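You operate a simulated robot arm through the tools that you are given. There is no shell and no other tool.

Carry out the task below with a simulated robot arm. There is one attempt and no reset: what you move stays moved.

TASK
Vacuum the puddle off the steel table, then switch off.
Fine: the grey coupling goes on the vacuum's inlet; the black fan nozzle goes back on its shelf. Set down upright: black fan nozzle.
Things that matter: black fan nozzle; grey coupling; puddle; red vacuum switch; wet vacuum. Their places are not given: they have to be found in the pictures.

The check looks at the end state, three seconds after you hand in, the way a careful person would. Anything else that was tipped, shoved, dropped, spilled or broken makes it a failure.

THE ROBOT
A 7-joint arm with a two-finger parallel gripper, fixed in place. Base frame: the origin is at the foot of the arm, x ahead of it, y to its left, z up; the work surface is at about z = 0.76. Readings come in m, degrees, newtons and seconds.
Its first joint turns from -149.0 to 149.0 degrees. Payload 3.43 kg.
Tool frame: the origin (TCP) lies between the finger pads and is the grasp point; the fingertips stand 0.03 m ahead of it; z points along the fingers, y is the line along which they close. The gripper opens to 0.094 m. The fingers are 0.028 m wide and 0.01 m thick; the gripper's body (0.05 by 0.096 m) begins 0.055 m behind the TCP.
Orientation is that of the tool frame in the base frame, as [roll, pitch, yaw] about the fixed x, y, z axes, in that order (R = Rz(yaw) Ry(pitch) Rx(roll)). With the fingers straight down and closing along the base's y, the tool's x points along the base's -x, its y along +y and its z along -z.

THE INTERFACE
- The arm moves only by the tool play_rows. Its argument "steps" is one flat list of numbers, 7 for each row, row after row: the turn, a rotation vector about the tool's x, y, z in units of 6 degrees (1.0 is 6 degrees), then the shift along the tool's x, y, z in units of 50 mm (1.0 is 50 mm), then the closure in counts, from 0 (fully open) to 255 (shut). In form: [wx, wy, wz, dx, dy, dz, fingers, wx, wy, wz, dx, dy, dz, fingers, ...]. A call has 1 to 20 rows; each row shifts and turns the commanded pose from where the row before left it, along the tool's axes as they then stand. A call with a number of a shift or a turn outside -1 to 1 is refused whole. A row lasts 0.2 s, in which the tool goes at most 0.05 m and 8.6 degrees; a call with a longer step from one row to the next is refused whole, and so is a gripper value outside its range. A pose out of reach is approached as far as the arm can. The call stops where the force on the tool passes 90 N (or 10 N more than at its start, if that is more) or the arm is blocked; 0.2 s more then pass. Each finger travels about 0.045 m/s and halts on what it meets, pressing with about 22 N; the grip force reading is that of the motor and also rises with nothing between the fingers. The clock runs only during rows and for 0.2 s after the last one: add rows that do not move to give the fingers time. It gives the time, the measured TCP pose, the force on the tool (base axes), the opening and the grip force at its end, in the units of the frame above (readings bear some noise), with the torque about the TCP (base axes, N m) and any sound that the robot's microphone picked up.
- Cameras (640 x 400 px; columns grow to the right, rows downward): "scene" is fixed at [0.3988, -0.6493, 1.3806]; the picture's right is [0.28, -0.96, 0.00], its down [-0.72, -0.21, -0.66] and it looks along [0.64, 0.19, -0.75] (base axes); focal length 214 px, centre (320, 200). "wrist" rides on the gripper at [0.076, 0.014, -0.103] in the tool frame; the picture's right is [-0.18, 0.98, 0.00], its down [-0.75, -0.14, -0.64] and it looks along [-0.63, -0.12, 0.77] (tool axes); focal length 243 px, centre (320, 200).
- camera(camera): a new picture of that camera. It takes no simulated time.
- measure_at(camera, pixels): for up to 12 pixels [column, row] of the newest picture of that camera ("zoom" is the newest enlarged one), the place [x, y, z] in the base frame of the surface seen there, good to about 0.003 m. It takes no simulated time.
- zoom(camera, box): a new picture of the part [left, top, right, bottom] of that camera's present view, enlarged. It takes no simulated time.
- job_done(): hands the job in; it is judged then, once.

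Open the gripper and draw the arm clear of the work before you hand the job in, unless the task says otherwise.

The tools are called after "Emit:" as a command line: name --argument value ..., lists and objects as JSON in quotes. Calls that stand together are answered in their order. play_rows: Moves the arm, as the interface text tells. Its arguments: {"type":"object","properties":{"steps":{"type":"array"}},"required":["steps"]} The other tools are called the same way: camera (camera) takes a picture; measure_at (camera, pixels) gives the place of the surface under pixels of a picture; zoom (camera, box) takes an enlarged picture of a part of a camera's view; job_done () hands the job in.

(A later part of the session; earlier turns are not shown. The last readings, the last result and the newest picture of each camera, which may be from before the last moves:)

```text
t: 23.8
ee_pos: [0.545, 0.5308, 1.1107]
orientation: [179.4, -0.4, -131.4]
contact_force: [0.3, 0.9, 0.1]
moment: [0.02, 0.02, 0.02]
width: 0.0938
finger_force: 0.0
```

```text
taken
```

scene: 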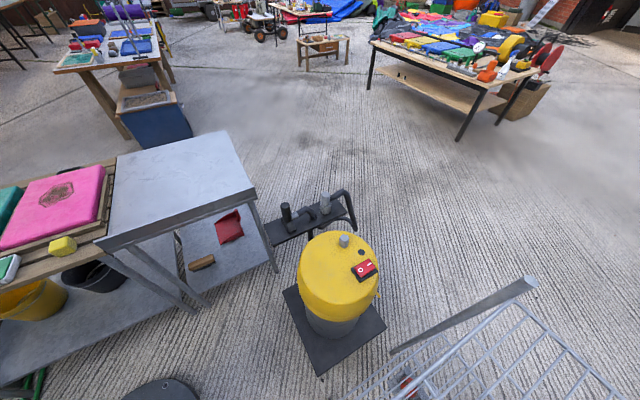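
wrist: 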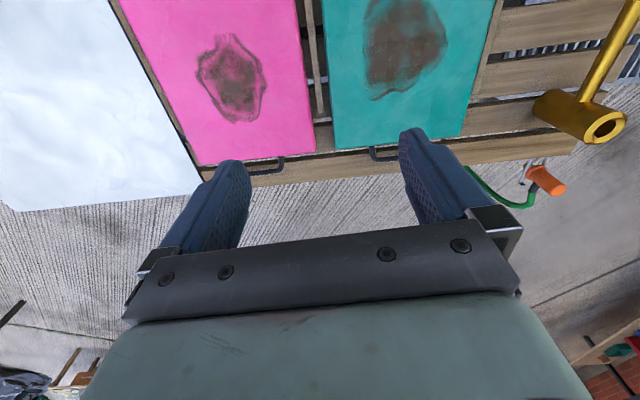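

Car mats and a washing lance lie to the left. I zoom on the table portion (0-200, 0-210), here lit from another direction.

Emit:
zoom --camera "wrist" --box '[0, 0, 210, 215]'

Emit:
zoom --camera "scene" --box '[95, 125, 265, 250]'

```text
1.86 times, centred on (105, 108) of wrist
```

zoom: 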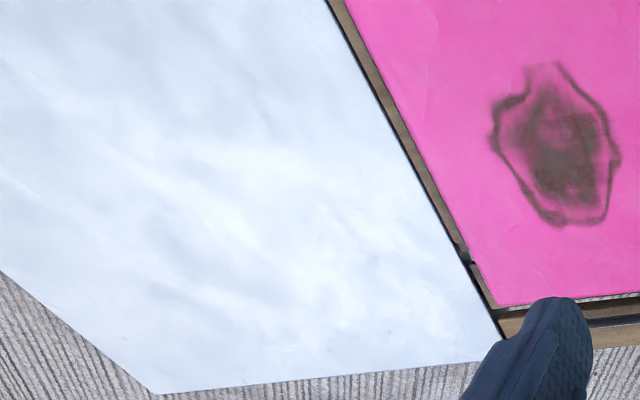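

```text
3.20 times, centred on (180, 188) of scene
```

zoom: 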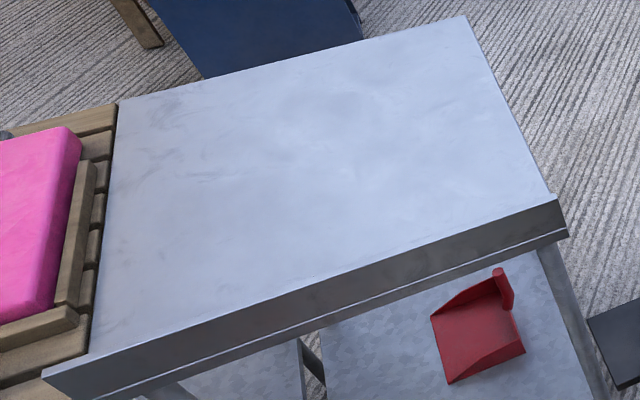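

The puddle can't be made out as clear water, so I'll look closer later (and listen while vacuuming). I swing back to the vacuum side to inspect the shelf, coupling and inlet closely.

Emit:
play_rows --steps '[0, 0, 0.6, 0, -0.95, 0, 0, 0, 0, 0.6, 0, -0.95, 0, 0, 0, 0, 0.6, 0, -0.95, 0, 0, 0, 0, 0.6, 0, -0.95, 0, 0, 0, 0, 0.6, 0, -0.95, 0, 0, 0, 0, 0.6, 0, -0.95, 0, 0, 0, 0, 0.6, 0, -0.95, 0, 0, 0, 0, 0.6, 0, -0.95, 0, 0, 0, 0, 0.6, 0, -0.95, 0, 0, 0, 0, 0.6, 0, -0.95, 0, 0, 0, 0, 0.6, 0, -0.95, 0, 0, 0, 0, 0.6, 0, -0.95, 0, 0, 0, 0, 0.6, 0, -0.95, 0, 0, 0, 0, 0.6, 0, -0.95, 0, 0, 0, 0, 0.6, 0, -0.95, 0, 0, 0, 0, 0.6, 0, -0.95, 0, 0, 0, 0, 0.6, 0, -0.95, 0, 0, 0, 0, 0.6, 0, -0.95, 0, 0, 0, 0, 0, 0, 0, 0, 0]'

Emit:
camera --camera "wrist"

```text
t: 27.8
ee_pos: [0.8, -0.2406, 1.1052]
orientation: [-179.9, -0.7, 163.9]
contact_force: [0.0, -0.2, 0.4]
moment: [0.01, -0.03, 0.01]
width: 0.0941
finger_force: 0.0
```

```text
taken
```

wrist: 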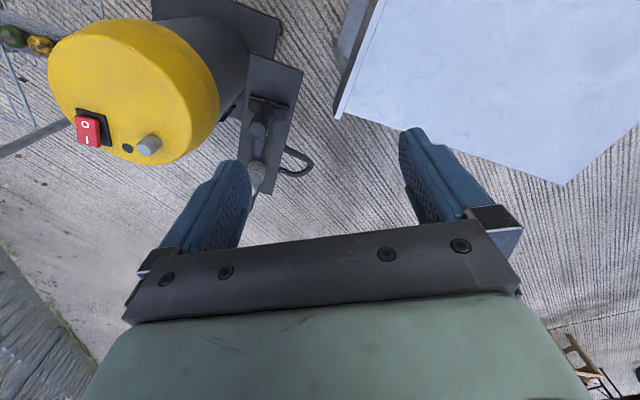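

I turn the tool to face the vacuum and shift toward it for a centered view of shelf and vacuum.

Emit:
play_rows --steps '[0, 0, 1, 0, 0, 0, 0, 0, 0, 1, 0, 0, 0, 0, 0, 0, 0.8, 0, 0, 0, 0, 0, 0, 0, 0.25, -0.95, 0, 0, 0, 0, 0, 0.25, -0.95, 0, 0, 0, 0, 0, 0.25, -0.95, 0, 0, 0, 0, 0, 0.25, -0.95, 0, 0, 0, 0, 0, 0, 0, 0, 0]'

Emit:
camera --camera "wrist"

Emit:
zoom --camera "wrist" --box '[180, 30, 460, 230]'

Emit:
camera --camera "scene"

```text
t: 29.6
ee_pos: [0.6527, -0.3734, 1.1057]
orientation: [-179.7, -0.6, 147.2]
contact_force: [-0.5, -0.1, -0.4]
moment: [-0.01, 0.04, 0.0]
width: 0.094
finger_force: 0.1
```

```text
taken
```

wrist: 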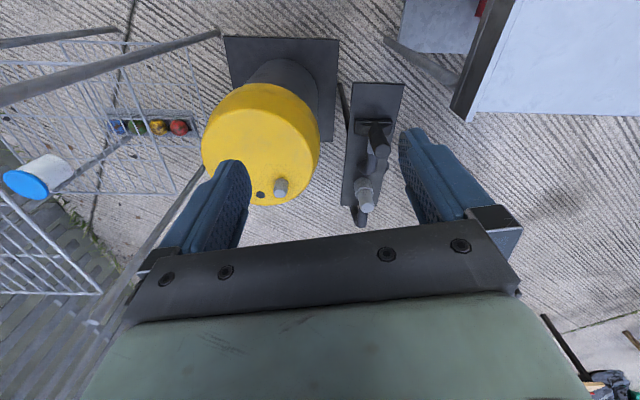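

```text
2.00 times, centred on (320, 130) of wrist
```

zoom: 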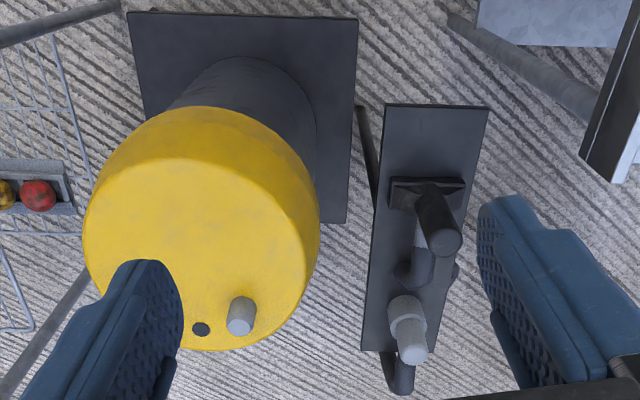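

```text
taken
```

scene: 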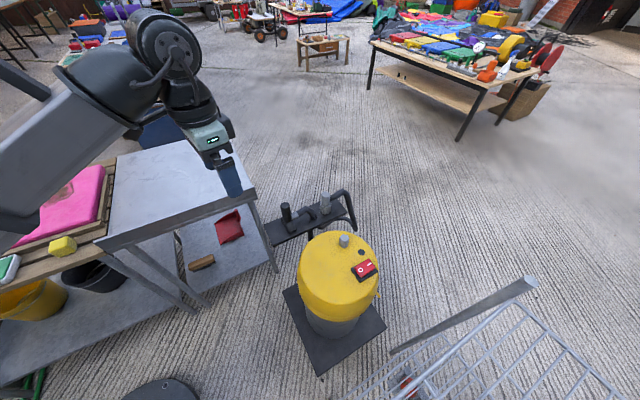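

I measure the coupling, nozzle, inlet and shelf outline in this wrist zoom.

Emit:
measure_at --camera "wrist" --pixels '[[366, 209], [362, 204], [371, 206], [360, 188], [370, 192], [364, 180], [381, 150], [373, 146], [388, 146], [378, 130], [361, 124], [390, 128]]'

Emit:
measure_at --camera "wrist" --pixels '[[279, 194], [275, 192], [284, 192], [281, 182], [261, 194], [355, 85], [402, 85], [344, 203], [372, 205], [378, 165], [358, 222], [350, 212]]'

Emit:
zoom --camera "wrist" --box '[320, 70, 440, 235]'

Emit:
zoom --camera "scene" --box '[270, 180, 370, 250]'

```text
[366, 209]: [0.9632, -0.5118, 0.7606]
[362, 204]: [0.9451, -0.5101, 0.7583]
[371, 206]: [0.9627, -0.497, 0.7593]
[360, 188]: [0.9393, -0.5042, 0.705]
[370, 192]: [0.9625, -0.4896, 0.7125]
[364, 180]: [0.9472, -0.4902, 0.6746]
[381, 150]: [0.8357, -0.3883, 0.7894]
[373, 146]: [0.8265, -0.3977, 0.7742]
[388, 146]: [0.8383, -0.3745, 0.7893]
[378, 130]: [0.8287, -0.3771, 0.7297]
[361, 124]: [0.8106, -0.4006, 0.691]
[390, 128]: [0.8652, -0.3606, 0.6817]
```

```text
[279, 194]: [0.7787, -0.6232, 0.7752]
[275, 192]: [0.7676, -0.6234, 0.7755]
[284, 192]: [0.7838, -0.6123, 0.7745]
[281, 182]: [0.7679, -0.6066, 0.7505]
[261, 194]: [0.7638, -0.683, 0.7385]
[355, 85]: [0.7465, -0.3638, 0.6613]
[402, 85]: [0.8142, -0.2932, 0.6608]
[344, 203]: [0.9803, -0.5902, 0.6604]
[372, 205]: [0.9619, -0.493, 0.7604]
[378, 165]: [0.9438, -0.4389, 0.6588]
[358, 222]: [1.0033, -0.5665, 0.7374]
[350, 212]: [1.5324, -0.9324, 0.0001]
```

```text
2.42 times, centred on (380, 152) of wrist
```

zoom: 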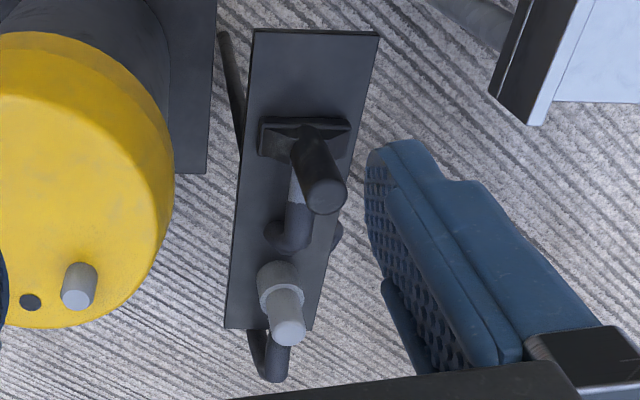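

```text
5.71 times, centred on (320, 215) of scene
```

zoom: 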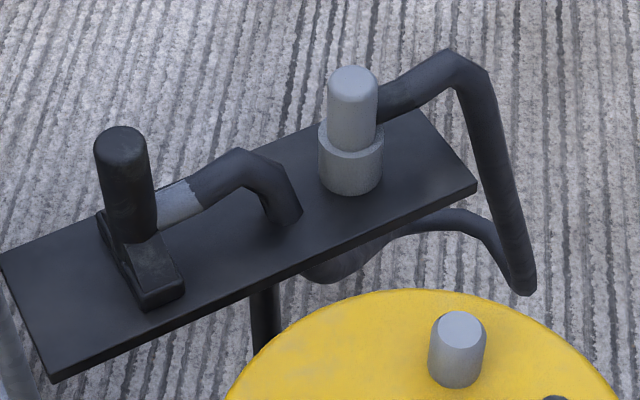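

Coupling axis is about (0.958,-0.507), handle top z≈0.762, shelf z≈0.66; inlet about (0.775,-0.62); nozzle handle at (0.836,-0.39). The coupling is 1.08 m out, so I'll tilt the tool 30° outward (azimuth −24°) to reach it; first I set that orientation here, high up.

Emit:
play_rows --steps '[0, 0, -0.75, 0, 0, 0, 0, 0, 0, -0.72, 0, 0, 0, 0, 0, -1, 0, 0, 0, 0, 0, 0, -1, 0, 0, 0, 0, 0, 0, -1, 0, 0, 0, 0, 0, 0, -1, 0, 0, 0, 0, 0, 0, -0.9, 0, 0, 0, 0, 0, 0, 0, 0, -0.8, 0.46, 0, 0, 0, 0, 0, -0.8, 0.46, 0, 0, 0, 0, 0, -0.8, 0.46, 0, 0, 0, 0, 0, -0.8, 0.46, 0, 0, 0, 0, 0, 0, 0, 0, 0]'

Emit:
camera --camera "wrist"

Emit:
camera --camera "scene"

```text
t: 32.2
ee_pos: [0.8211, -0.3457, 1.1868]
orientation: [-179.8, 28.8, 156.0]
contact_force: [1.4, 0.3, 0.7]
moment: [-0.01, 0.0, -0.01]
width: 0.0939
finger_force: 0.2
```

```text
taken
```

wrist: 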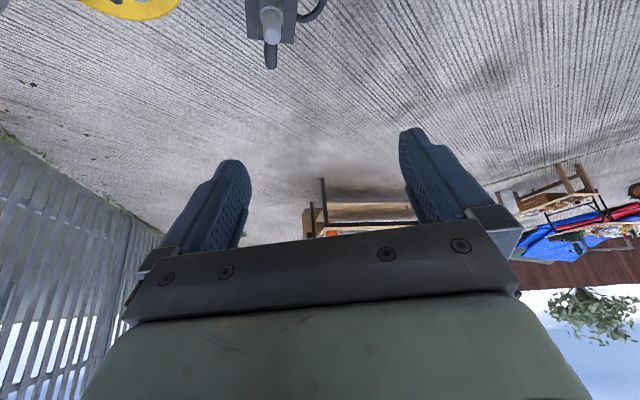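

```text
taken
```

scene: 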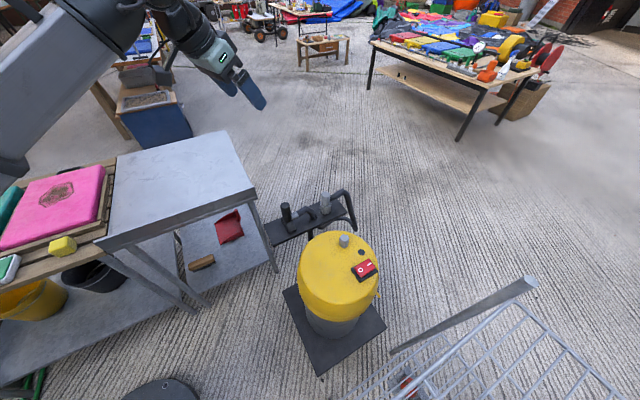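

I had put a component on the wrong axis, so the tool is 0.08 m higher and further left than intended; harmless. Now I come to a viewing pose above and short of the coupling (TCP about 0.93,−0.495,0.93).

Emit:
play_rows --steps '[0, 0, 0, -0.044, -0.262, 0.864, 0, 0, 0, 0, -0.044, -0.262, 0.864, 0, 0, 0, 0, -0.044, -0.262, 0.864, 0, 0, 0, 0, -0.044, -0.262, 0.864, 0, 0, 0, 0, -0.044, -0.262, 0.864, 0, 0, 0, 0, -0.044, -0.262, 0.864, 0, 0, 0, 0, -0.044, -0.262, 0.864, 0, 0, 0, 0, 0, 0, 0, 0]'

Emit:
camera --camera "wrist"

Emit:
camera --camera "scene"

```text
t: 34.0
ee_pos: [0.9253, -0.4958, 0.9267]
orientation: [-179.7, 28.8, 156.0]
contact_force: [0.5, -0.8, 0.9]
moment: [0.02, -0.03, 0.01]
width: 0.0941
finger_force: 0.0
```

```text
taken
```

wrist: 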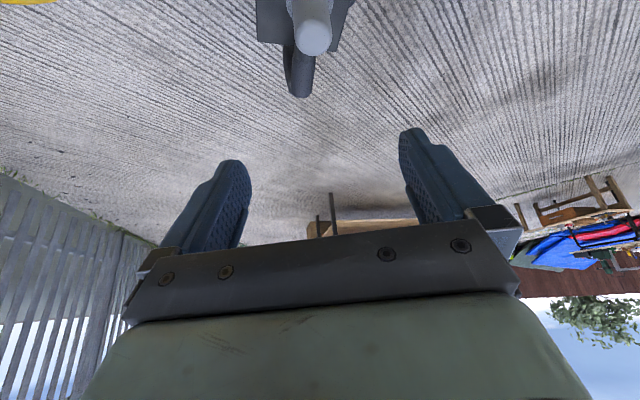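

```text
taken
```

scene: 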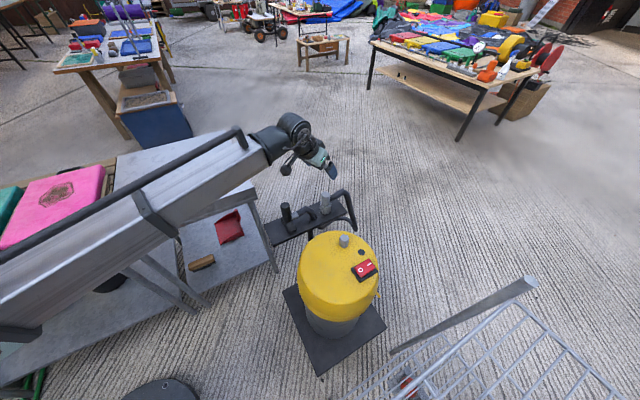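

The pose is reached. The forearm now passes over the table, so I measure the arm's height near the table, plus the coupling's position again.

Emit:
measure_at --camera "scene" --pixels '[[60, 275], [120, 235], [180, 195], [230, 160], [250, 175], [200, 210], [150, 240], [290, 165], [262, 150], [330, 172]]'

Emit:
measure_at --camera "wrist" --pixels '[[313, 42], [303, 40], [325, 40], [313, 50], [310, 15], [298, 70], [302, 90], [313, 35]]'

Emit:
zoom --camera "scene" --box '[150, 100, 370, 250]'

Emit:
zoom --camera "wrist" --box '[230, 0, 390, 110]'

```text
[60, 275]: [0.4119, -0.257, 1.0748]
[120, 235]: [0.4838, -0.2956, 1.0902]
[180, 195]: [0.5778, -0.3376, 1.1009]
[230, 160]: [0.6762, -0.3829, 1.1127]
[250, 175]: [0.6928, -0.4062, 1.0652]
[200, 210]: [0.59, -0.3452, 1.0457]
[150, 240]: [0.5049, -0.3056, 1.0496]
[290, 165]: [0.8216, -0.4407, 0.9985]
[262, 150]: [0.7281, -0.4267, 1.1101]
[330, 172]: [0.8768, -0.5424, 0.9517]
```

```text
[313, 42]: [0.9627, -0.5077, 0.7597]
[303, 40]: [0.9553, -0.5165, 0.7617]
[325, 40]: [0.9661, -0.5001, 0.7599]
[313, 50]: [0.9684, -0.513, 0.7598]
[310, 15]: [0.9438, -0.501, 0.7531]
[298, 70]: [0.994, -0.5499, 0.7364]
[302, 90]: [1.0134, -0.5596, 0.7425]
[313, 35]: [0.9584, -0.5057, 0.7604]
```

```text
2.67 times, centred on (260, 175) of scene
```

zoom: 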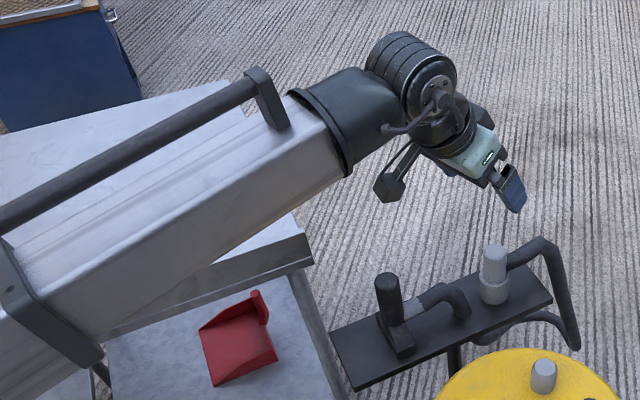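

```text
3.64 times, centred on (310, 55) of wrist
```

zoom: 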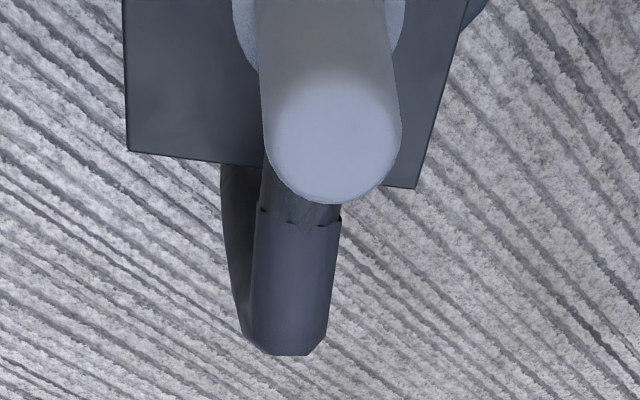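

The coupling handle top centre is at about (0.961,−0.508,0.760), ~34 mm across; arm is well above the table. I align above it and descend 0.12 m with the gripper open, then look.

Emit:
play_rows --steps '[0, 0, 0, -0.658, 0.068, 0.364, 0, 0, 0, 0, 0.388, 0, 0.7, 0, 0, 0, 0, 0.388, 0, 0.7, 0, 0, 0, 0, 0.388, 0, 0.7, 0, 0, 0, 0, 0, 0, 0, 0]'

Emit:
camera --camera "wrist"

Emit:
zoom --camera "scene" --box '[230, 130, 390, 250]'

```text
t: 35.2
ee_pos: [0.9612, -0.5092, 0.8074]
orientation: [-179.8, 28.7, 156.0]
contact_force: [0.2, -0.9, 0.8]
moment: [0.0, 0.01, -0.01]
width: 0.0938
finger_force: 0.1
```

```text
taken
```

wrist: 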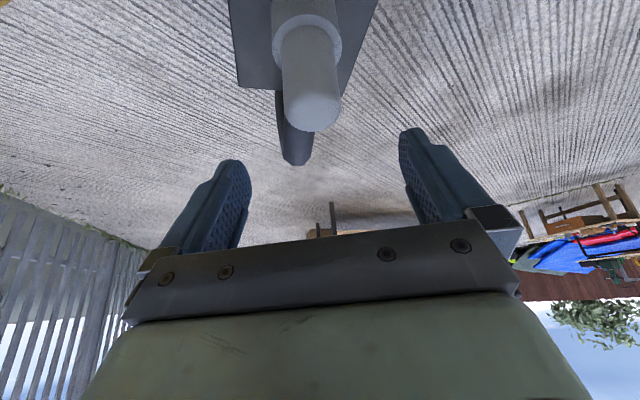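

```text
3.33 times, centred on (310, 190) of scene
```

zoom: 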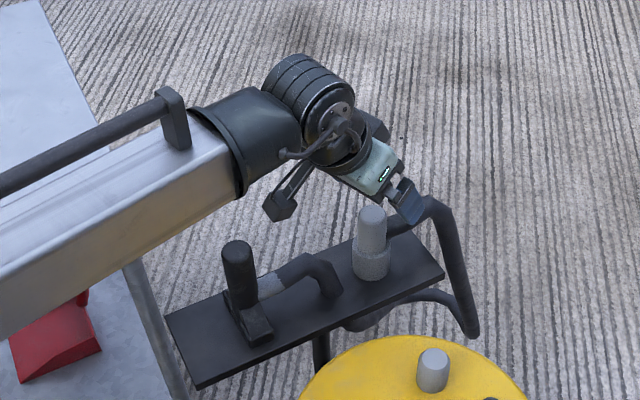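

The coupling sits centred between the open fingers at (313,100). I check the camera bracket position against the nozzle before the last 70 mm of descent.

Emit:
measure_at --camera "scene" --pixels '[[298, 191], [296, 195], [302, 188], [285, 206], [308, 180]]'

Emit:
measure_at --camera "wrist" --pixels '[[313, 112], [296, 112], [332, 108], [310, 70], [290, 70], [330, 70], [307, 18]]'

```text
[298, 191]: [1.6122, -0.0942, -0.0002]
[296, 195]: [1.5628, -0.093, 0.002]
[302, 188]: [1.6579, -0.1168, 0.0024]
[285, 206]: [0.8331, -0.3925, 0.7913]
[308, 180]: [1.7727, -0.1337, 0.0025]
```

```text
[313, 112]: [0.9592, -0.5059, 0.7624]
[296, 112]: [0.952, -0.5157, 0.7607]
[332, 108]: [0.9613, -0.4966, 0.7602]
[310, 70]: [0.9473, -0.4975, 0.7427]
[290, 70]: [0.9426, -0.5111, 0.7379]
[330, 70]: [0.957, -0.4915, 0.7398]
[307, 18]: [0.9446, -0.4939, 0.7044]
```

I take a fresh scene picture to measure the camera bracket.

Emit:
camera --camera "scene"

Emit:
measure_at --camera "scene" --pixels '[[298, 191], [296, 195], [301, 193], [304, 180], [308, 176]]'

```text
taken
```

scene: 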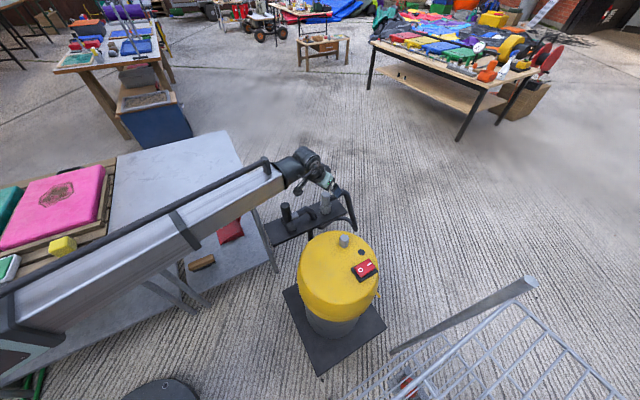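

```text
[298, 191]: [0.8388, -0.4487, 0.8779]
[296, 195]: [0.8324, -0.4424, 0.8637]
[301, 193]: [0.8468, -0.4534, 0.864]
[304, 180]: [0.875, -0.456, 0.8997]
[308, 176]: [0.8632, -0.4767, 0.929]
```

The bracket box is at (0.84,−0.448,0.865), about 0.06 m from the nozzle handle, so it will clear. I descend the last 70 mm.

Emit:
play_rows --steps '[0, 0, 0, 0.28, 0, 0.38, 0, 0, 0, 0, 0.23, 0, 0.4, 0, 0, 0, 0, 0.23, 0, 0.4, 0, 0, 0, 0, 0, 0, 0, 0]'

Emit:
camera --camera "wrist"

Emit:
zoom --camera "scene" --box '[250, 150, 370, 240]'

```text
t: 36.2
ee_pos: [0.9583, -0.5047, 0.7371]
orientation: [-179.8, 28.8, 156.0]
contact_force: [-0.5, 1.0, -0.4]
moment: [0.0, -0.02, 0.03]
width: 0.0941
finger_force: 0.1
```

```text
taken
```

wrist: 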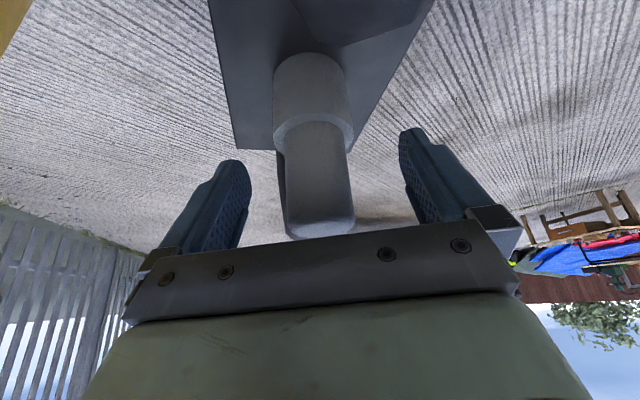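

```text
4.44 times, centred on (310, 195) of scene
```

zoom: 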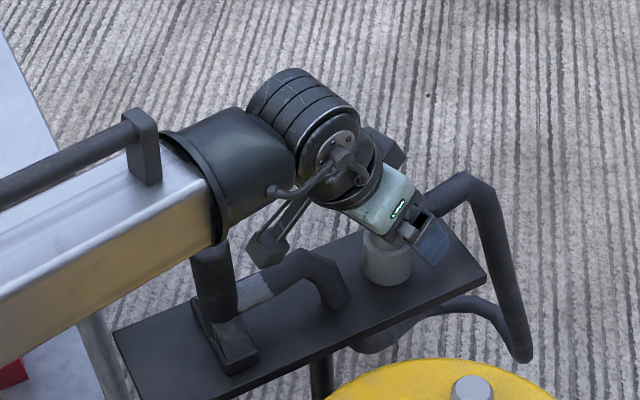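

Fingers straddle the coupling handle and no contact force is felt. I close the gripper in place.

Emit:
play_rows --steps '[0, 0, 0, 0, 0, 0, 255, 0, 0, 0, 0, 0, 0, 255, 0, 0, 0, 0, 0, 0, 255, 0, 0, 0, 0, 0, 0, 255, 0, 0, 0, 0, 0, 0, 255, 0, 0, 0, 0, 0, 0, 255]'

Emit:
camera --camera "scene"

Emit:
measure_at --camera "scene" --pixels '[[287, 200], [288, 206], [292, 203], [280, 208], [296, 208], [299, 200], [299, 206]]'

Emit:
camera --camera "wrist"

```text
t: 37.6
ee_pos: [0.9567, -0.5049, 0.7377]
orientation: [-179.8, 28.8, 156.0]
contact_force: [-0.7, 0.0, 0.5]
moment: [-0.07, 0.05, 0.01]
width: 0.0391
finger_force: 21.7
```

```text
taken
```

scene: 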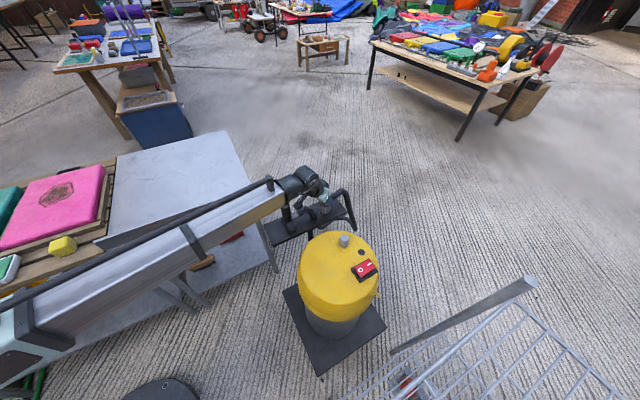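

```text
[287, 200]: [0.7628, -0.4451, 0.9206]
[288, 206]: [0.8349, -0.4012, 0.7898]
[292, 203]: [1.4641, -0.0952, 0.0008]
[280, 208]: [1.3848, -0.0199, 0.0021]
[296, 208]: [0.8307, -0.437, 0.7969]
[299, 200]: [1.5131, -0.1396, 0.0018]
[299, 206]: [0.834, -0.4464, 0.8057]
```

```text
taken
```

wrist: 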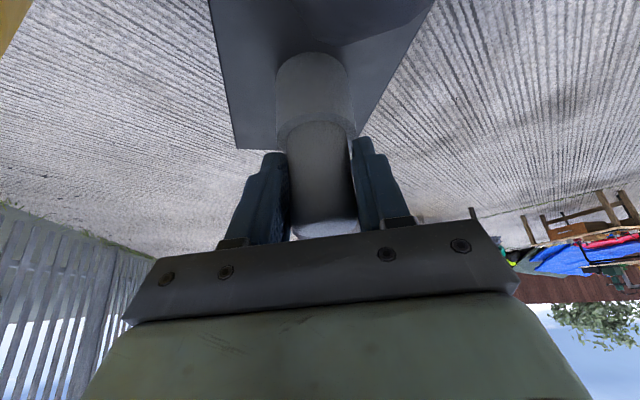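

Grip holds at 39 mm width with 22 N. I lift straight up slowly by 0.15 m.

Emit:
play_rows --steps '[0, 0, 0, -0.1, 0, -0.175, 255, 0, 0, 0, -0.19, 0, -0.35, 255, 0, 0, 0, -0.29, 0, -0.525, 255, 0, 0, 0, -0.29, 0, -0.525, 255, 0, 0, 0, -0.29, 0, -0.525, 255, 0, 0, 0, -0.29, 0, -0.525, 255, 0, 0, 0, 0, 0, 0, 255]'

Emit:
camera --camera "scene"

Emit:
zoom --camera "scene" --box '[250, 140, 410, 260]'

Emit:
camera --camera "wrist"

```text
t: 39.2
ee_pos: [0.9589, -0.5059, 0.8877]
orientation: [-179.9, 28.7, 156.0]
contact_force: [-0.6, 0.0, -1.1]
moment: [0.0, 0.02, -0.02]
width: 0.0392
finger_force: 22.0
```

```text
taken
```

scene: 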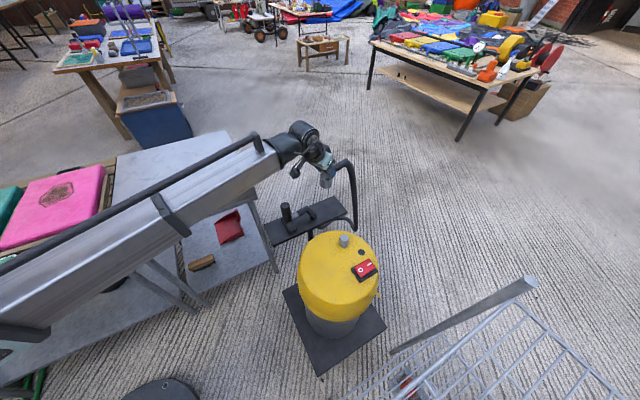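

```text
3.33 times, centred on (330, 200) of scene
```

zoom: 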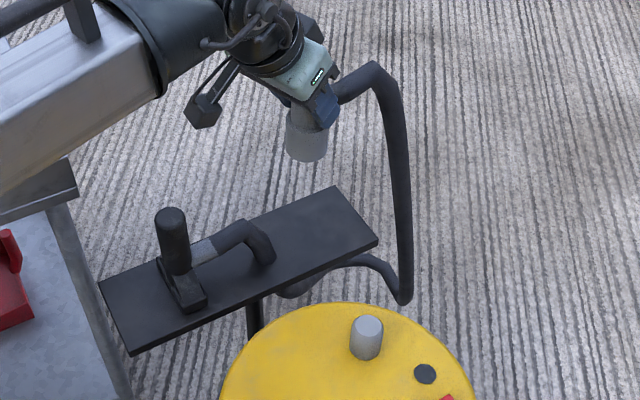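

```text
taken
```

wrist: 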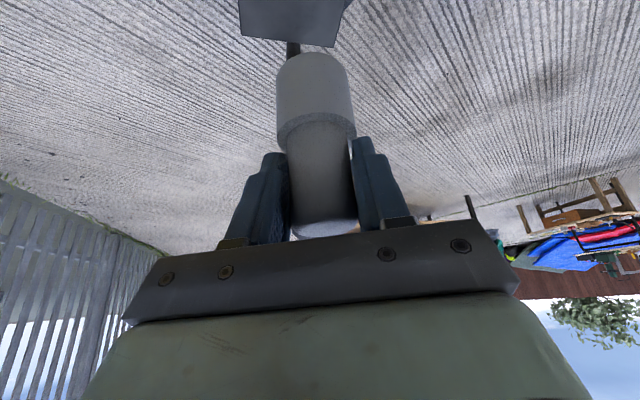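

The coupling is lifted and the hose follows. Now I measure the inlet stub precisely using a high zoom.

Emit:
zoom --camera "scene" --box '[328, 226, 368, 256]'

```text
13.33 times, centred on (348, 241) of scene
```

zoom: 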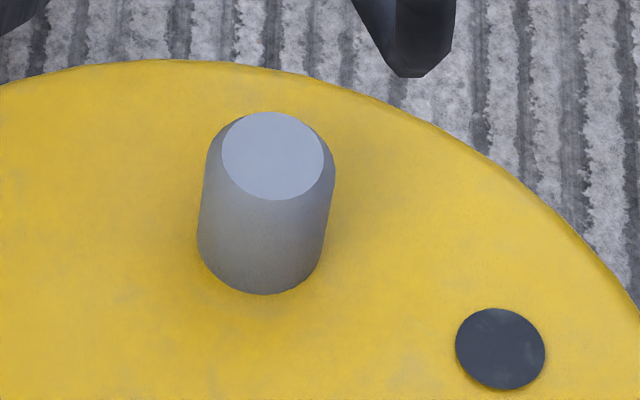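

Emit:
measure_at --camera "zoom" --pixels '[[272, 155], [228, 155], [318, 155], [272, 118], [272, 195], [205, 200], [330, 200], [265, 240], [262, 285], [205, 250], [320, 250], [500, 350]]'

Emit:
measure_at --camera "zoom" --pixels '[[250, 140], [294, 140], [250, 172], [294, 172], [272, 155], [272, 130], [272, 182], [240, 155], [305, 155]]'

```text
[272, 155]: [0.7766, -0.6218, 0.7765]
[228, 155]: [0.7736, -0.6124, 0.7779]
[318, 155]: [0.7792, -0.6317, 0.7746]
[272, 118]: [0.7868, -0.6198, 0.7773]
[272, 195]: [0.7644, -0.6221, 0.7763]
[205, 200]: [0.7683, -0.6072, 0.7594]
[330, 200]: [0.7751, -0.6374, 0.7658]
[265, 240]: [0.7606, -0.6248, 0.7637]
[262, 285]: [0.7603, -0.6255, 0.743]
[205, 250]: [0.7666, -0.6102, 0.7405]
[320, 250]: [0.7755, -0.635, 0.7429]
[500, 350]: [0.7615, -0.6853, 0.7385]
```

```text
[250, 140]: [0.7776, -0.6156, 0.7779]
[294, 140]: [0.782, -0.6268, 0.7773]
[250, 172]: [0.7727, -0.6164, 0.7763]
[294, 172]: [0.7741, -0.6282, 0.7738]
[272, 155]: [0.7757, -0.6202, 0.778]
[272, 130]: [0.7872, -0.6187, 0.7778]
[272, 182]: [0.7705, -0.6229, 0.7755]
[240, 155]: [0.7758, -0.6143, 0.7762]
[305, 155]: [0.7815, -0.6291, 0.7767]
```

Inlet top centre is ≈(0.776,−0.6215,0.777), ~30 mm across with a chamfer. Now I measure the held coupling's collar relative to the TCP.

Emit:
zoom --camera "scene" --box '[306, 160, 346, 190]'

Emit:
zoom --camera "wrist" --box '[230, 40, 410, 250]'

```text
13.33 times, centred on (326, 175) of scene
```

zoom: 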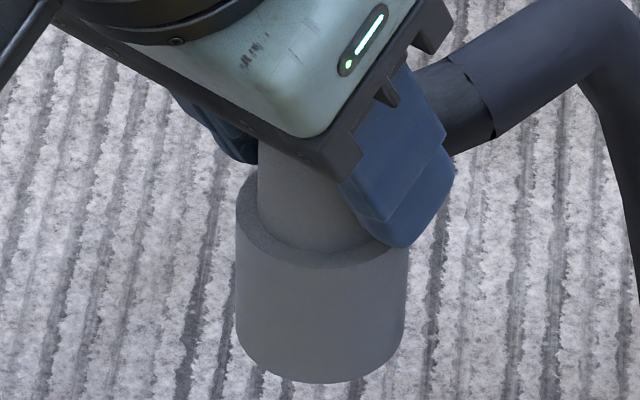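

```text
1.90 times, centred on (320, 145) of wrist
```

zoom: 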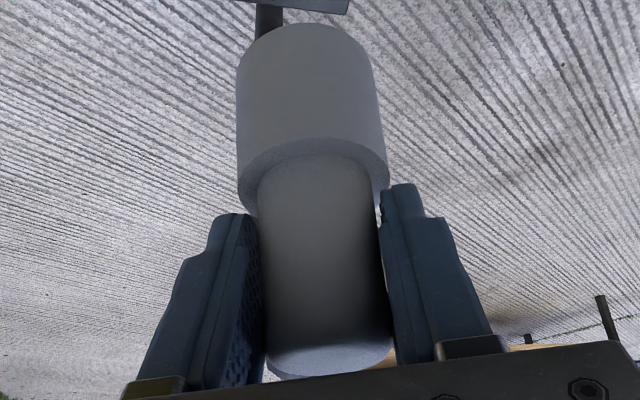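

I measure points on the held collar in this newest zoom.

Emit:
measure_at --camera "zoom" --pixels '[[310, 60], [310, 100], [310, 130], [245, 110], [375, 110], [312, 200], [312, 260], [270, 260], [360, 260], [310, 30], [250, 60], [358, 60]]'

Emit:
measure_at --camera "scene" --pixels '[[326, 186], [321, 184], [331, 184], [326, 182], [320.5, 180], [331.5, 181], [326, 188]]'

```text
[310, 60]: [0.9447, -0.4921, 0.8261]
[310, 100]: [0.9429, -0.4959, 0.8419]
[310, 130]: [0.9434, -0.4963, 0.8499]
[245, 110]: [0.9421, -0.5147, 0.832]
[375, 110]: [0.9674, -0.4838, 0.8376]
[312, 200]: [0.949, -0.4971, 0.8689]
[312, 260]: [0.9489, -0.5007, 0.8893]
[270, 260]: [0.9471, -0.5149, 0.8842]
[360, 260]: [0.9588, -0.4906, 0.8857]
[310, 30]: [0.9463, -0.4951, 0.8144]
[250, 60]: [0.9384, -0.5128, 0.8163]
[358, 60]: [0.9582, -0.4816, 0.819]
```

```text
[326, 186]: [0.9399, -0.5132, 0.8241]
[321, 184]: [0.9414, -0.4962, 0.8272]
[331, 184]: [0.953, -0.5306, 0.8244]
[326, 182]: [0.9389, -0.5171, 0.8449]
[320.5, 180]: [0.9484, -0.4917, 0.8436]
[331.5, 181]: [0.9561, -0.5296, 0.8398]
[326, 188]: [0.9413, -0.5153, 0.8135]
```

The collar axis nearly coincides with the TCP (offset ~1–2 mm) and the collar bottom is 76 mm below it. I carry it sideways at constant height to above the inlet.

Emit:
play_rows --steps '[0, 0, 0, 0.355, -0.598, -0.194, 255, 0, 0, 0, 0.355, -0.598, -0.194, 255, 0, 0, 0, 0.355, -0.598, -0.194, 255, 0, 0, 0, 0.355, -0.598, -0.194, 255, 0, 0, 0, 0.355, -0.598, -0.194, 255, 0, 0, 0, 0.355, -0.598, -0.194, 255, 0, 0, 0, 0, 0, 0, 255]'

Emit:
camera --camera "wrist"

Emit:
camera --camera "scene"

Emit:
zoom --camera "scene" --box '[300, 190, 380, 250]'

```text
t: 40.8
ee_pos: [0.7756, -0.6189, 0.8864]
orientation: [-179.8, 28.7, 155.9]
contact_force: [0.1, -0.4, -1.4]
moment: [0.01, 0.03, -0.02]
width: 0.0396
finger_force: 21.6
```

```text
taken
```

wrist: 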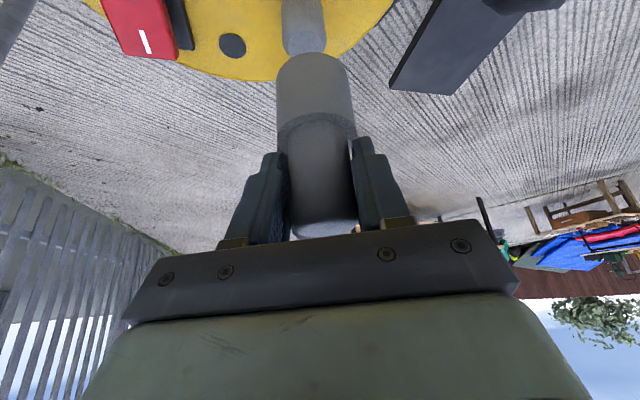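

```text
taken
```

scene: 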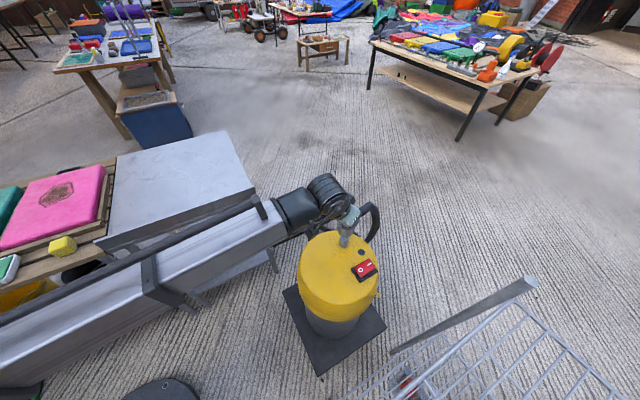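

```text
6.67 times, centred on (340, 220) of scene
```

zoom: 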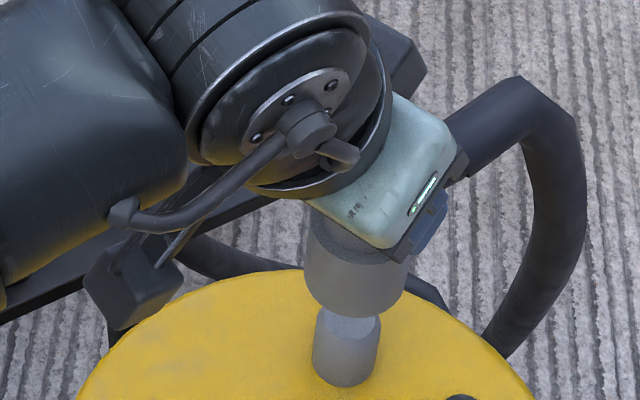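

Close to aligned, but in the wrist view the stub (x≈304) looks a few pixels left of the coupling axis (x≈310). I zoom to verify before lowering.

Emit:
zoom --camera "wrist" --box '[250, 0, 380, 81]'

Emit:
zoom --camera "wrist" --box '[220, 0, 420, 250]'

```text
4.92 times, centred on (315, 40) of wrist
```

zoom: 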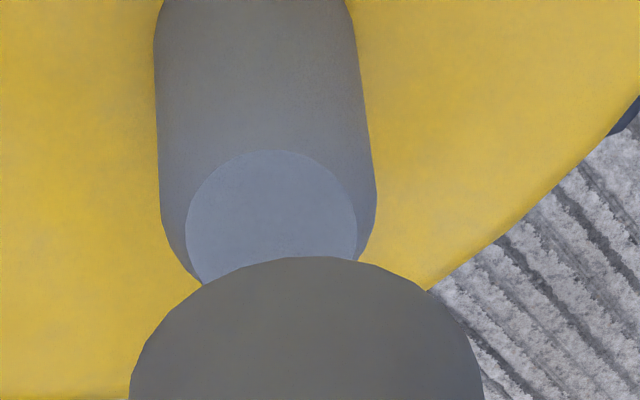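

```text
1.60 times, centred on (320, 125) of wrist
```

zoom: 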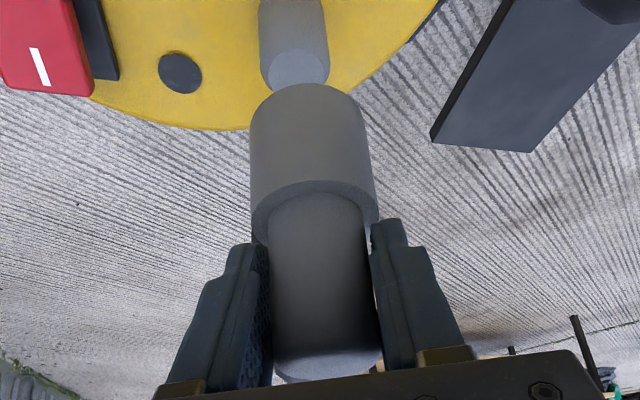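

The two views disagree by a few millimetres, so I zoom the scene camera more strongly on the collar/stub gap and measure both.

Emit:
zoom --camera "scene" --box '[326, 218, 366, 248]'

Emit:
measure_at --camera "zoom" --pixels '[[290, 120], [350, 120], [420, 120], [290, 180], [350, 180], [410, 180], [350, 210], [300, 260], [340, 260], [380, 260], [310, 320], [370, 320]]'

```text
13.33 times, centred on (346, 233) of scene
```

zoom: 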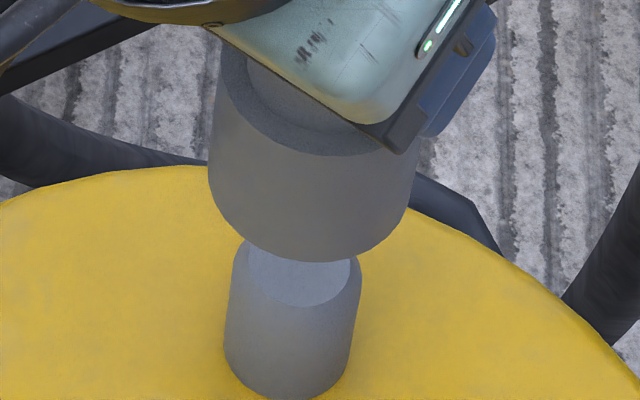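

```text
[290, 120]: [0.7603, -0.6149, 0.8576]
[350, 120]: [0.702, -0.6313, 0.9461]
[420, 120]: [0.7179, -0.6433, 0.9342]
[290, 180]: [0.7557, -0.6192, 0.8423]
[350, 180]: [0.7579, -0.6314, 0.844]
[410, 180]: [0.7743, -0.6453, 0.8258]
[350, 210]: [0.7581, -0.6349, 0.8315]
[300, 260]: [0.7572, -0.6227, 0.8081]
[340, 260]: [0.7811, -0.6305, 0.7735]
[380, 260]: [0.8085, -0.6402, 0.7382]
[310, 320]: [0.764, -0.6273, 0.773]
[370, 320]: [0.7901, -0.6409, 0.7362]
```

The views combined put the coupling ~2–3 mm too far in +x and ~1 mm in +y; the stub's chamfer tolerates about that. I correct by that amount and lower 28 mm to just above the stub.

Emit:
play_rows --steps '[0, 0, 0, 0.146, -0.021, 0.24, 255, 0, 0, 0, 0.146, -0.021, 0.24, 255, 0, 0, 0, 0, 0, 0, 255]'

Emit:
zoom --camera "scene" --box '[326, 218, 366, 248]'

Emit:
zoom --camera "wrist" --box '[250, 0, 380, 81]'

```text
t: 41.6
ee_pos: [0.7725, -0.6225, 0.8595]
orientation: [-179.8, 28.9, 155.9]
contact_force: [-0.1, 0.3, -0.9]
moment: [0.03, 0.03, 0.02]
width: 0.0393
finger_force: 21.6
```

```text
13.33 times, centred on (346, 233) of scene
```

zoom: 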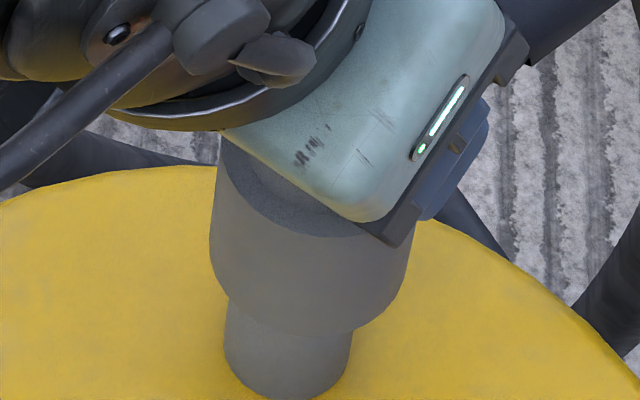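

```text
4.92 times, centred on (315, 40) of wrist
```

zoom: 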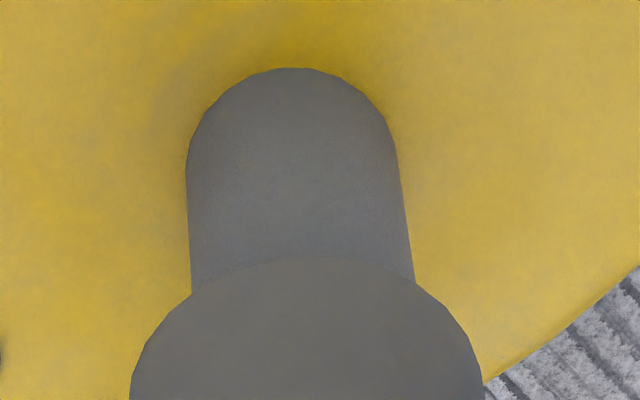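

The collar now sits just above the stub; the views suggest ~1 mm of correction toward +y. I apply it and lower in small steps, watching the force.

Emit:
play_rows --steps '[0, 0, 0, 0, 0.028, 0, 255, 0, 0, 0, 0.039, 0, 0.07, 255, 0, 0, 0, 0.039, 0, 0.07, 255, 0, 0, 0, 0.039, 0, 0.07, 255, 0, 0, 0, 0, 0, 0, 255]'

```text
t: 42.8
ee_pos: [0.7707, -0.6227, 0.8472]
orientation: [-179.8, 28.8, 156.0]
contact_force: [0.0, -0.1, -0.5]
moment: [-0.01, 0.02, -0.02]
width: 0.0394
finger_force: 22.1
```

The collar bottom is now at about 0.771, below the stub's top, with no force. I keep lowering.

Emit:
play_rows --steps '[0, 0, 0, 0.039, 0, 0.07, 255, 0, 0, 0, 0.039, 0, 0.07, 255, 0, 0, 0, 0, 0, 0, 255]'

Emit:
zoom --camera "scene" --box '[326, 218, 366, 248]'

Emit:
zoom --camera "wrist" --box '[220, 0, 420, 125]'

```text
t: 43.6
ee_pos: [0.7728, -0.6219, 0.839]
orientation: [-179.9, 28.6, 156.1]
contact_force: [0.7, 0.2, -1.1]
moment: [0.01, 0.02, -0.03]
width: 0.0396
finger_force: 22.0
```

```text
13.33 times, centred on (346, 233) of scene
```

zoom: 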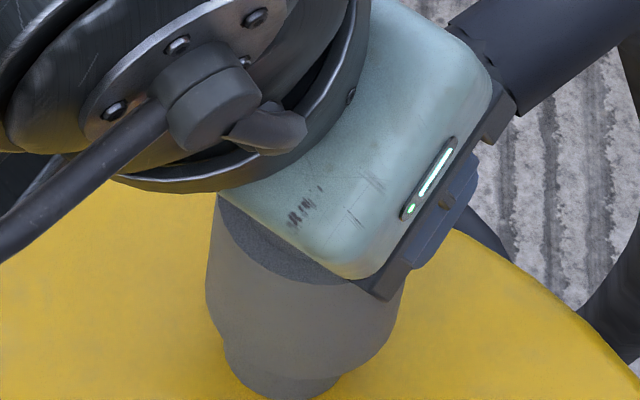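

```text
3.20 times, centred on (320, 62) of wrist
```

zoom: 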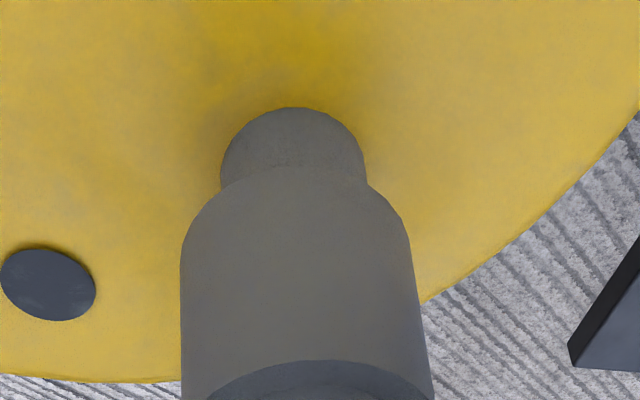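

The collar is sliding over the stub with no resistance. I continue lowering 20 mm.

Emit:
play_rows --steps '[0, 0, 0, 0.039, 0, 0.07, 255, 0, 0, 0, 0.039, 0, 0.07, 255, 0, 0, 0, 0.039, 0, 0.07, 255, 0, 0, 0, 0.039, 0, 0.07, 255, 0, 0, 0, 0.039, 0, 0.07, 255, 0, 0, 0, 0, 0, 0, 255]'

Emit:
zoom --camera "scene" --box '[316, 208, 376, 253]'

Emit:
zoom --camera "wrist" --box '[220, 0, 420, 125]'

```text
t: 45.0
ee_pos: [0.7741, -0.622, 0.8197]
orientation: [-179.7, 28.8, 156.0]
contact_force: [-0.7, 0.2, -0.7]
moment: [0.03, -0.01, 0.02]
width: 0.0393
finger_force: 21.9
```

```text
8.89 times, centred on (346, 230) of scene
```

zoom: 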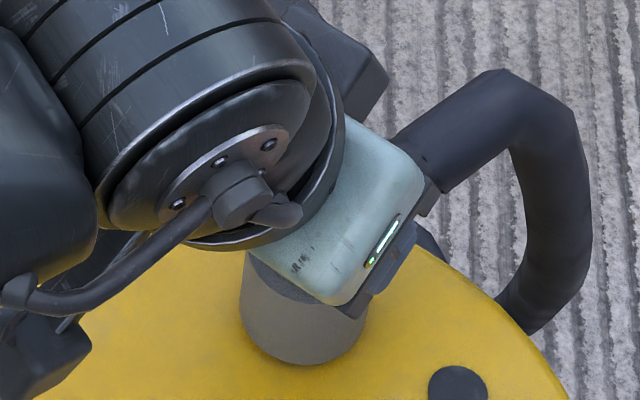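

```text
3.20 times, centred on (320, 62) of wrist
```

zoom: 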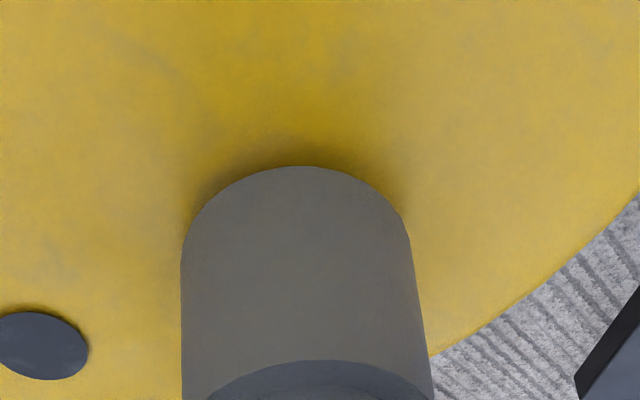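

The collar bottom is at about 0.744, lid at about 0.736. I press down further in 2 mm steps until contact.

Emit:
play_rows --steps '[0, 0, 0, 0.0195, 0, 0.035, 255, 0, 0, 0, 0.0195, 0, 0.035, 255, 0, 0, 0, 0.0195, 0, 0.035, 255, 0, 0, 0, 0.0195, 0, 0.035, 255, 0, 0, 0, 0, 0, 0, 255]'

```text
t: 46.2
ee_pos: [0.7717, -0.622, 0.8132]
orientation: [-179.8, 29.0, 156.0]
contact_force: [4.5, 2.0, 12.7]
moment: [-0.09, -0.21, 0.07]
width: 0.0392
finger_force: 22.1
```

Contact of ~13 N shows it is seating. One more small 2 mm press to be sure, then check.

Emit:
play_rows --steps '[0, 0, 0, 0.0195, 0, 0.035, 255, 0, 0, 0, 0, 0, 0, 255]'

Emit:
zoom --camera "scene" --box '[316, 208, 376, 253]'

Emit:
zoom --camera "wrist" --box '[220, 0, 420, 250]'

```text
t: 46.8
ee_pos: [0.7728, -0.6212, 0.8112]
orientation: [-179.7, 29.0, 156.0]
contact_force: [5.2, 1.9, 33.4]
moment: [-0.01, 0.08, -0.01]
width: 0.0394
finger_force: 22.4
```

```text
8.89 times, centred on (346, 230) of scene
```

zoom: 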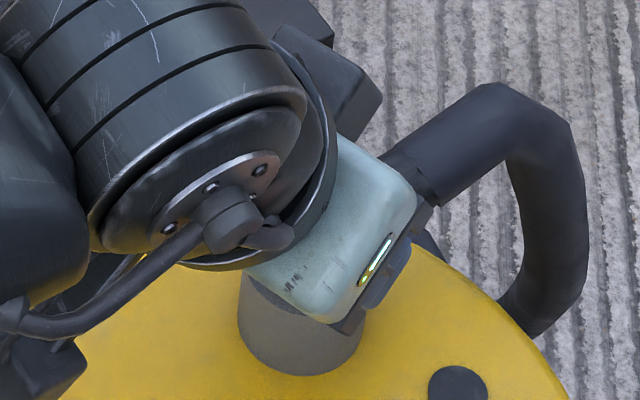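

```text
1.60 times, centred on (320, 125) of wrist
```

zoom: 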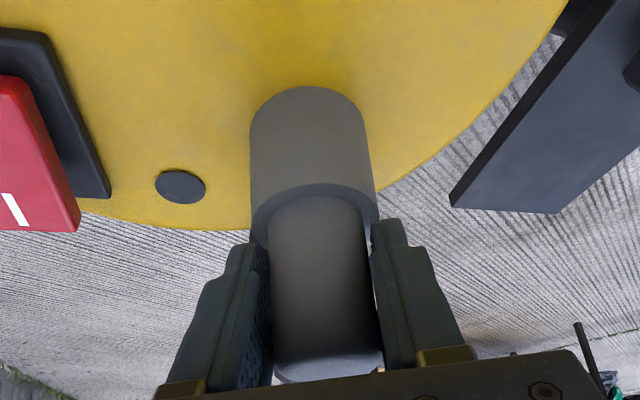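

The coupling is firmly seated (33 N). I ease off 2 mm, open the fingers, then lift straight up.

Emit:
play_rows --steps '[0, 0, 0, -0.0195, 0, -0.035, 255, 0, 0, 0, 0, 0, 0, 0, 0, 0, 0, 0, 0, 0, 0, 0, 0, 0, 0, 0, 0, 0, 0, 0, 0, 0, 0, 0, 0, 0, 0, 0, 0, 0, 0, 0]'

Emit:
play_rows --steps '[0, 0, 0, -0.1, 0, -0.175, 0, 0, 0, 0, -0.1, 0, -0.175, 0, 0, 0, 0, -0.29, 0, -0.525, 0, 0, 0, 0, -0.29, 0, -0.525, 0, 0, 0, 0, -0.29, 0, -0.525, 0, 0, 0, 0, -0.29, 0, -0.525, 0, 0, 0, 0, 0, 0, 0, 0]'

Emit:
camera --camera "wrist"

Emit:
camera --camera "scene"

Emit:
zoom --camera "scene" --box '[250, 170, 410, 290]'

```text
t: 48.2
ee_pos: [0.7723, -0.6216, 0.8124]
orientation: [-179.9, 28.7, 156.0]
contact_force: [0.7, -0.4, -0.3]
moment: [-0.03, -0.03, -0.04]
width: 0.0938
finger_force: 0.0
```

```text
t: 49.8
ee_pos: [0.7759, -0.6211, 0.9535]
orientation: [-179.8, 28.7, 156.0]
contact_force: [0.0, -0.1, -0.8]
moment: [0.0, -0.02, 0.03]
width: 0.0939
finger_force: 0.0
```

```text
taken
```

wrist: 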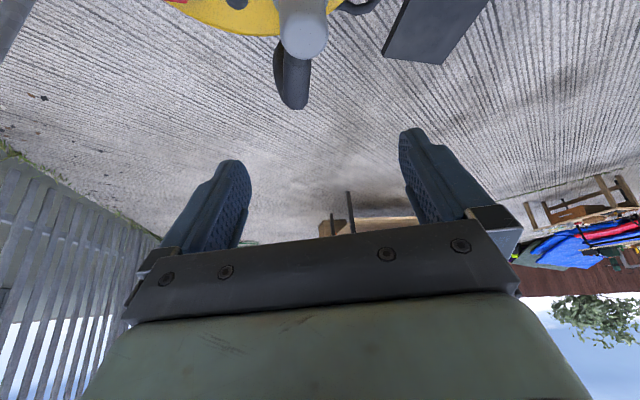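

```text
taken
```

scene: 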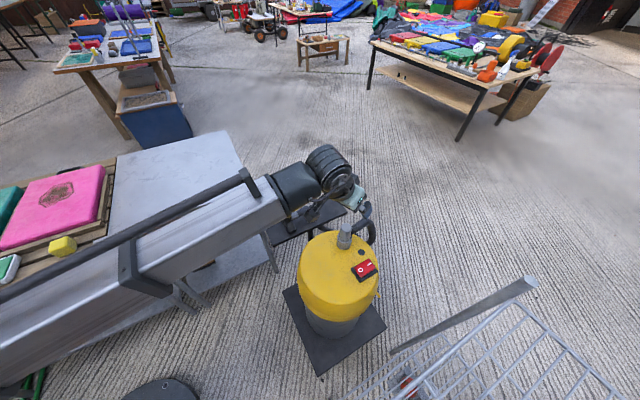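

```text
3.33 times, centred on (330, 230) of scene
```

zoom: 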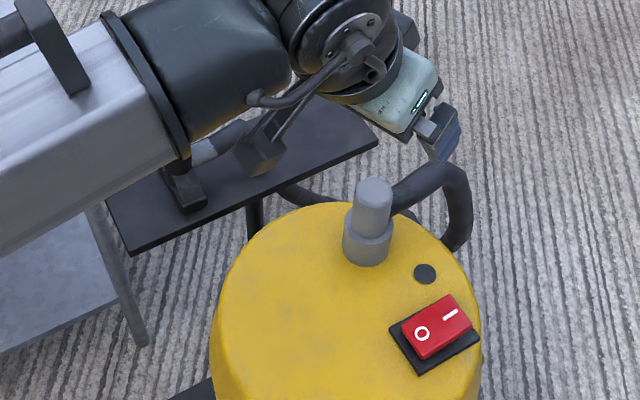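

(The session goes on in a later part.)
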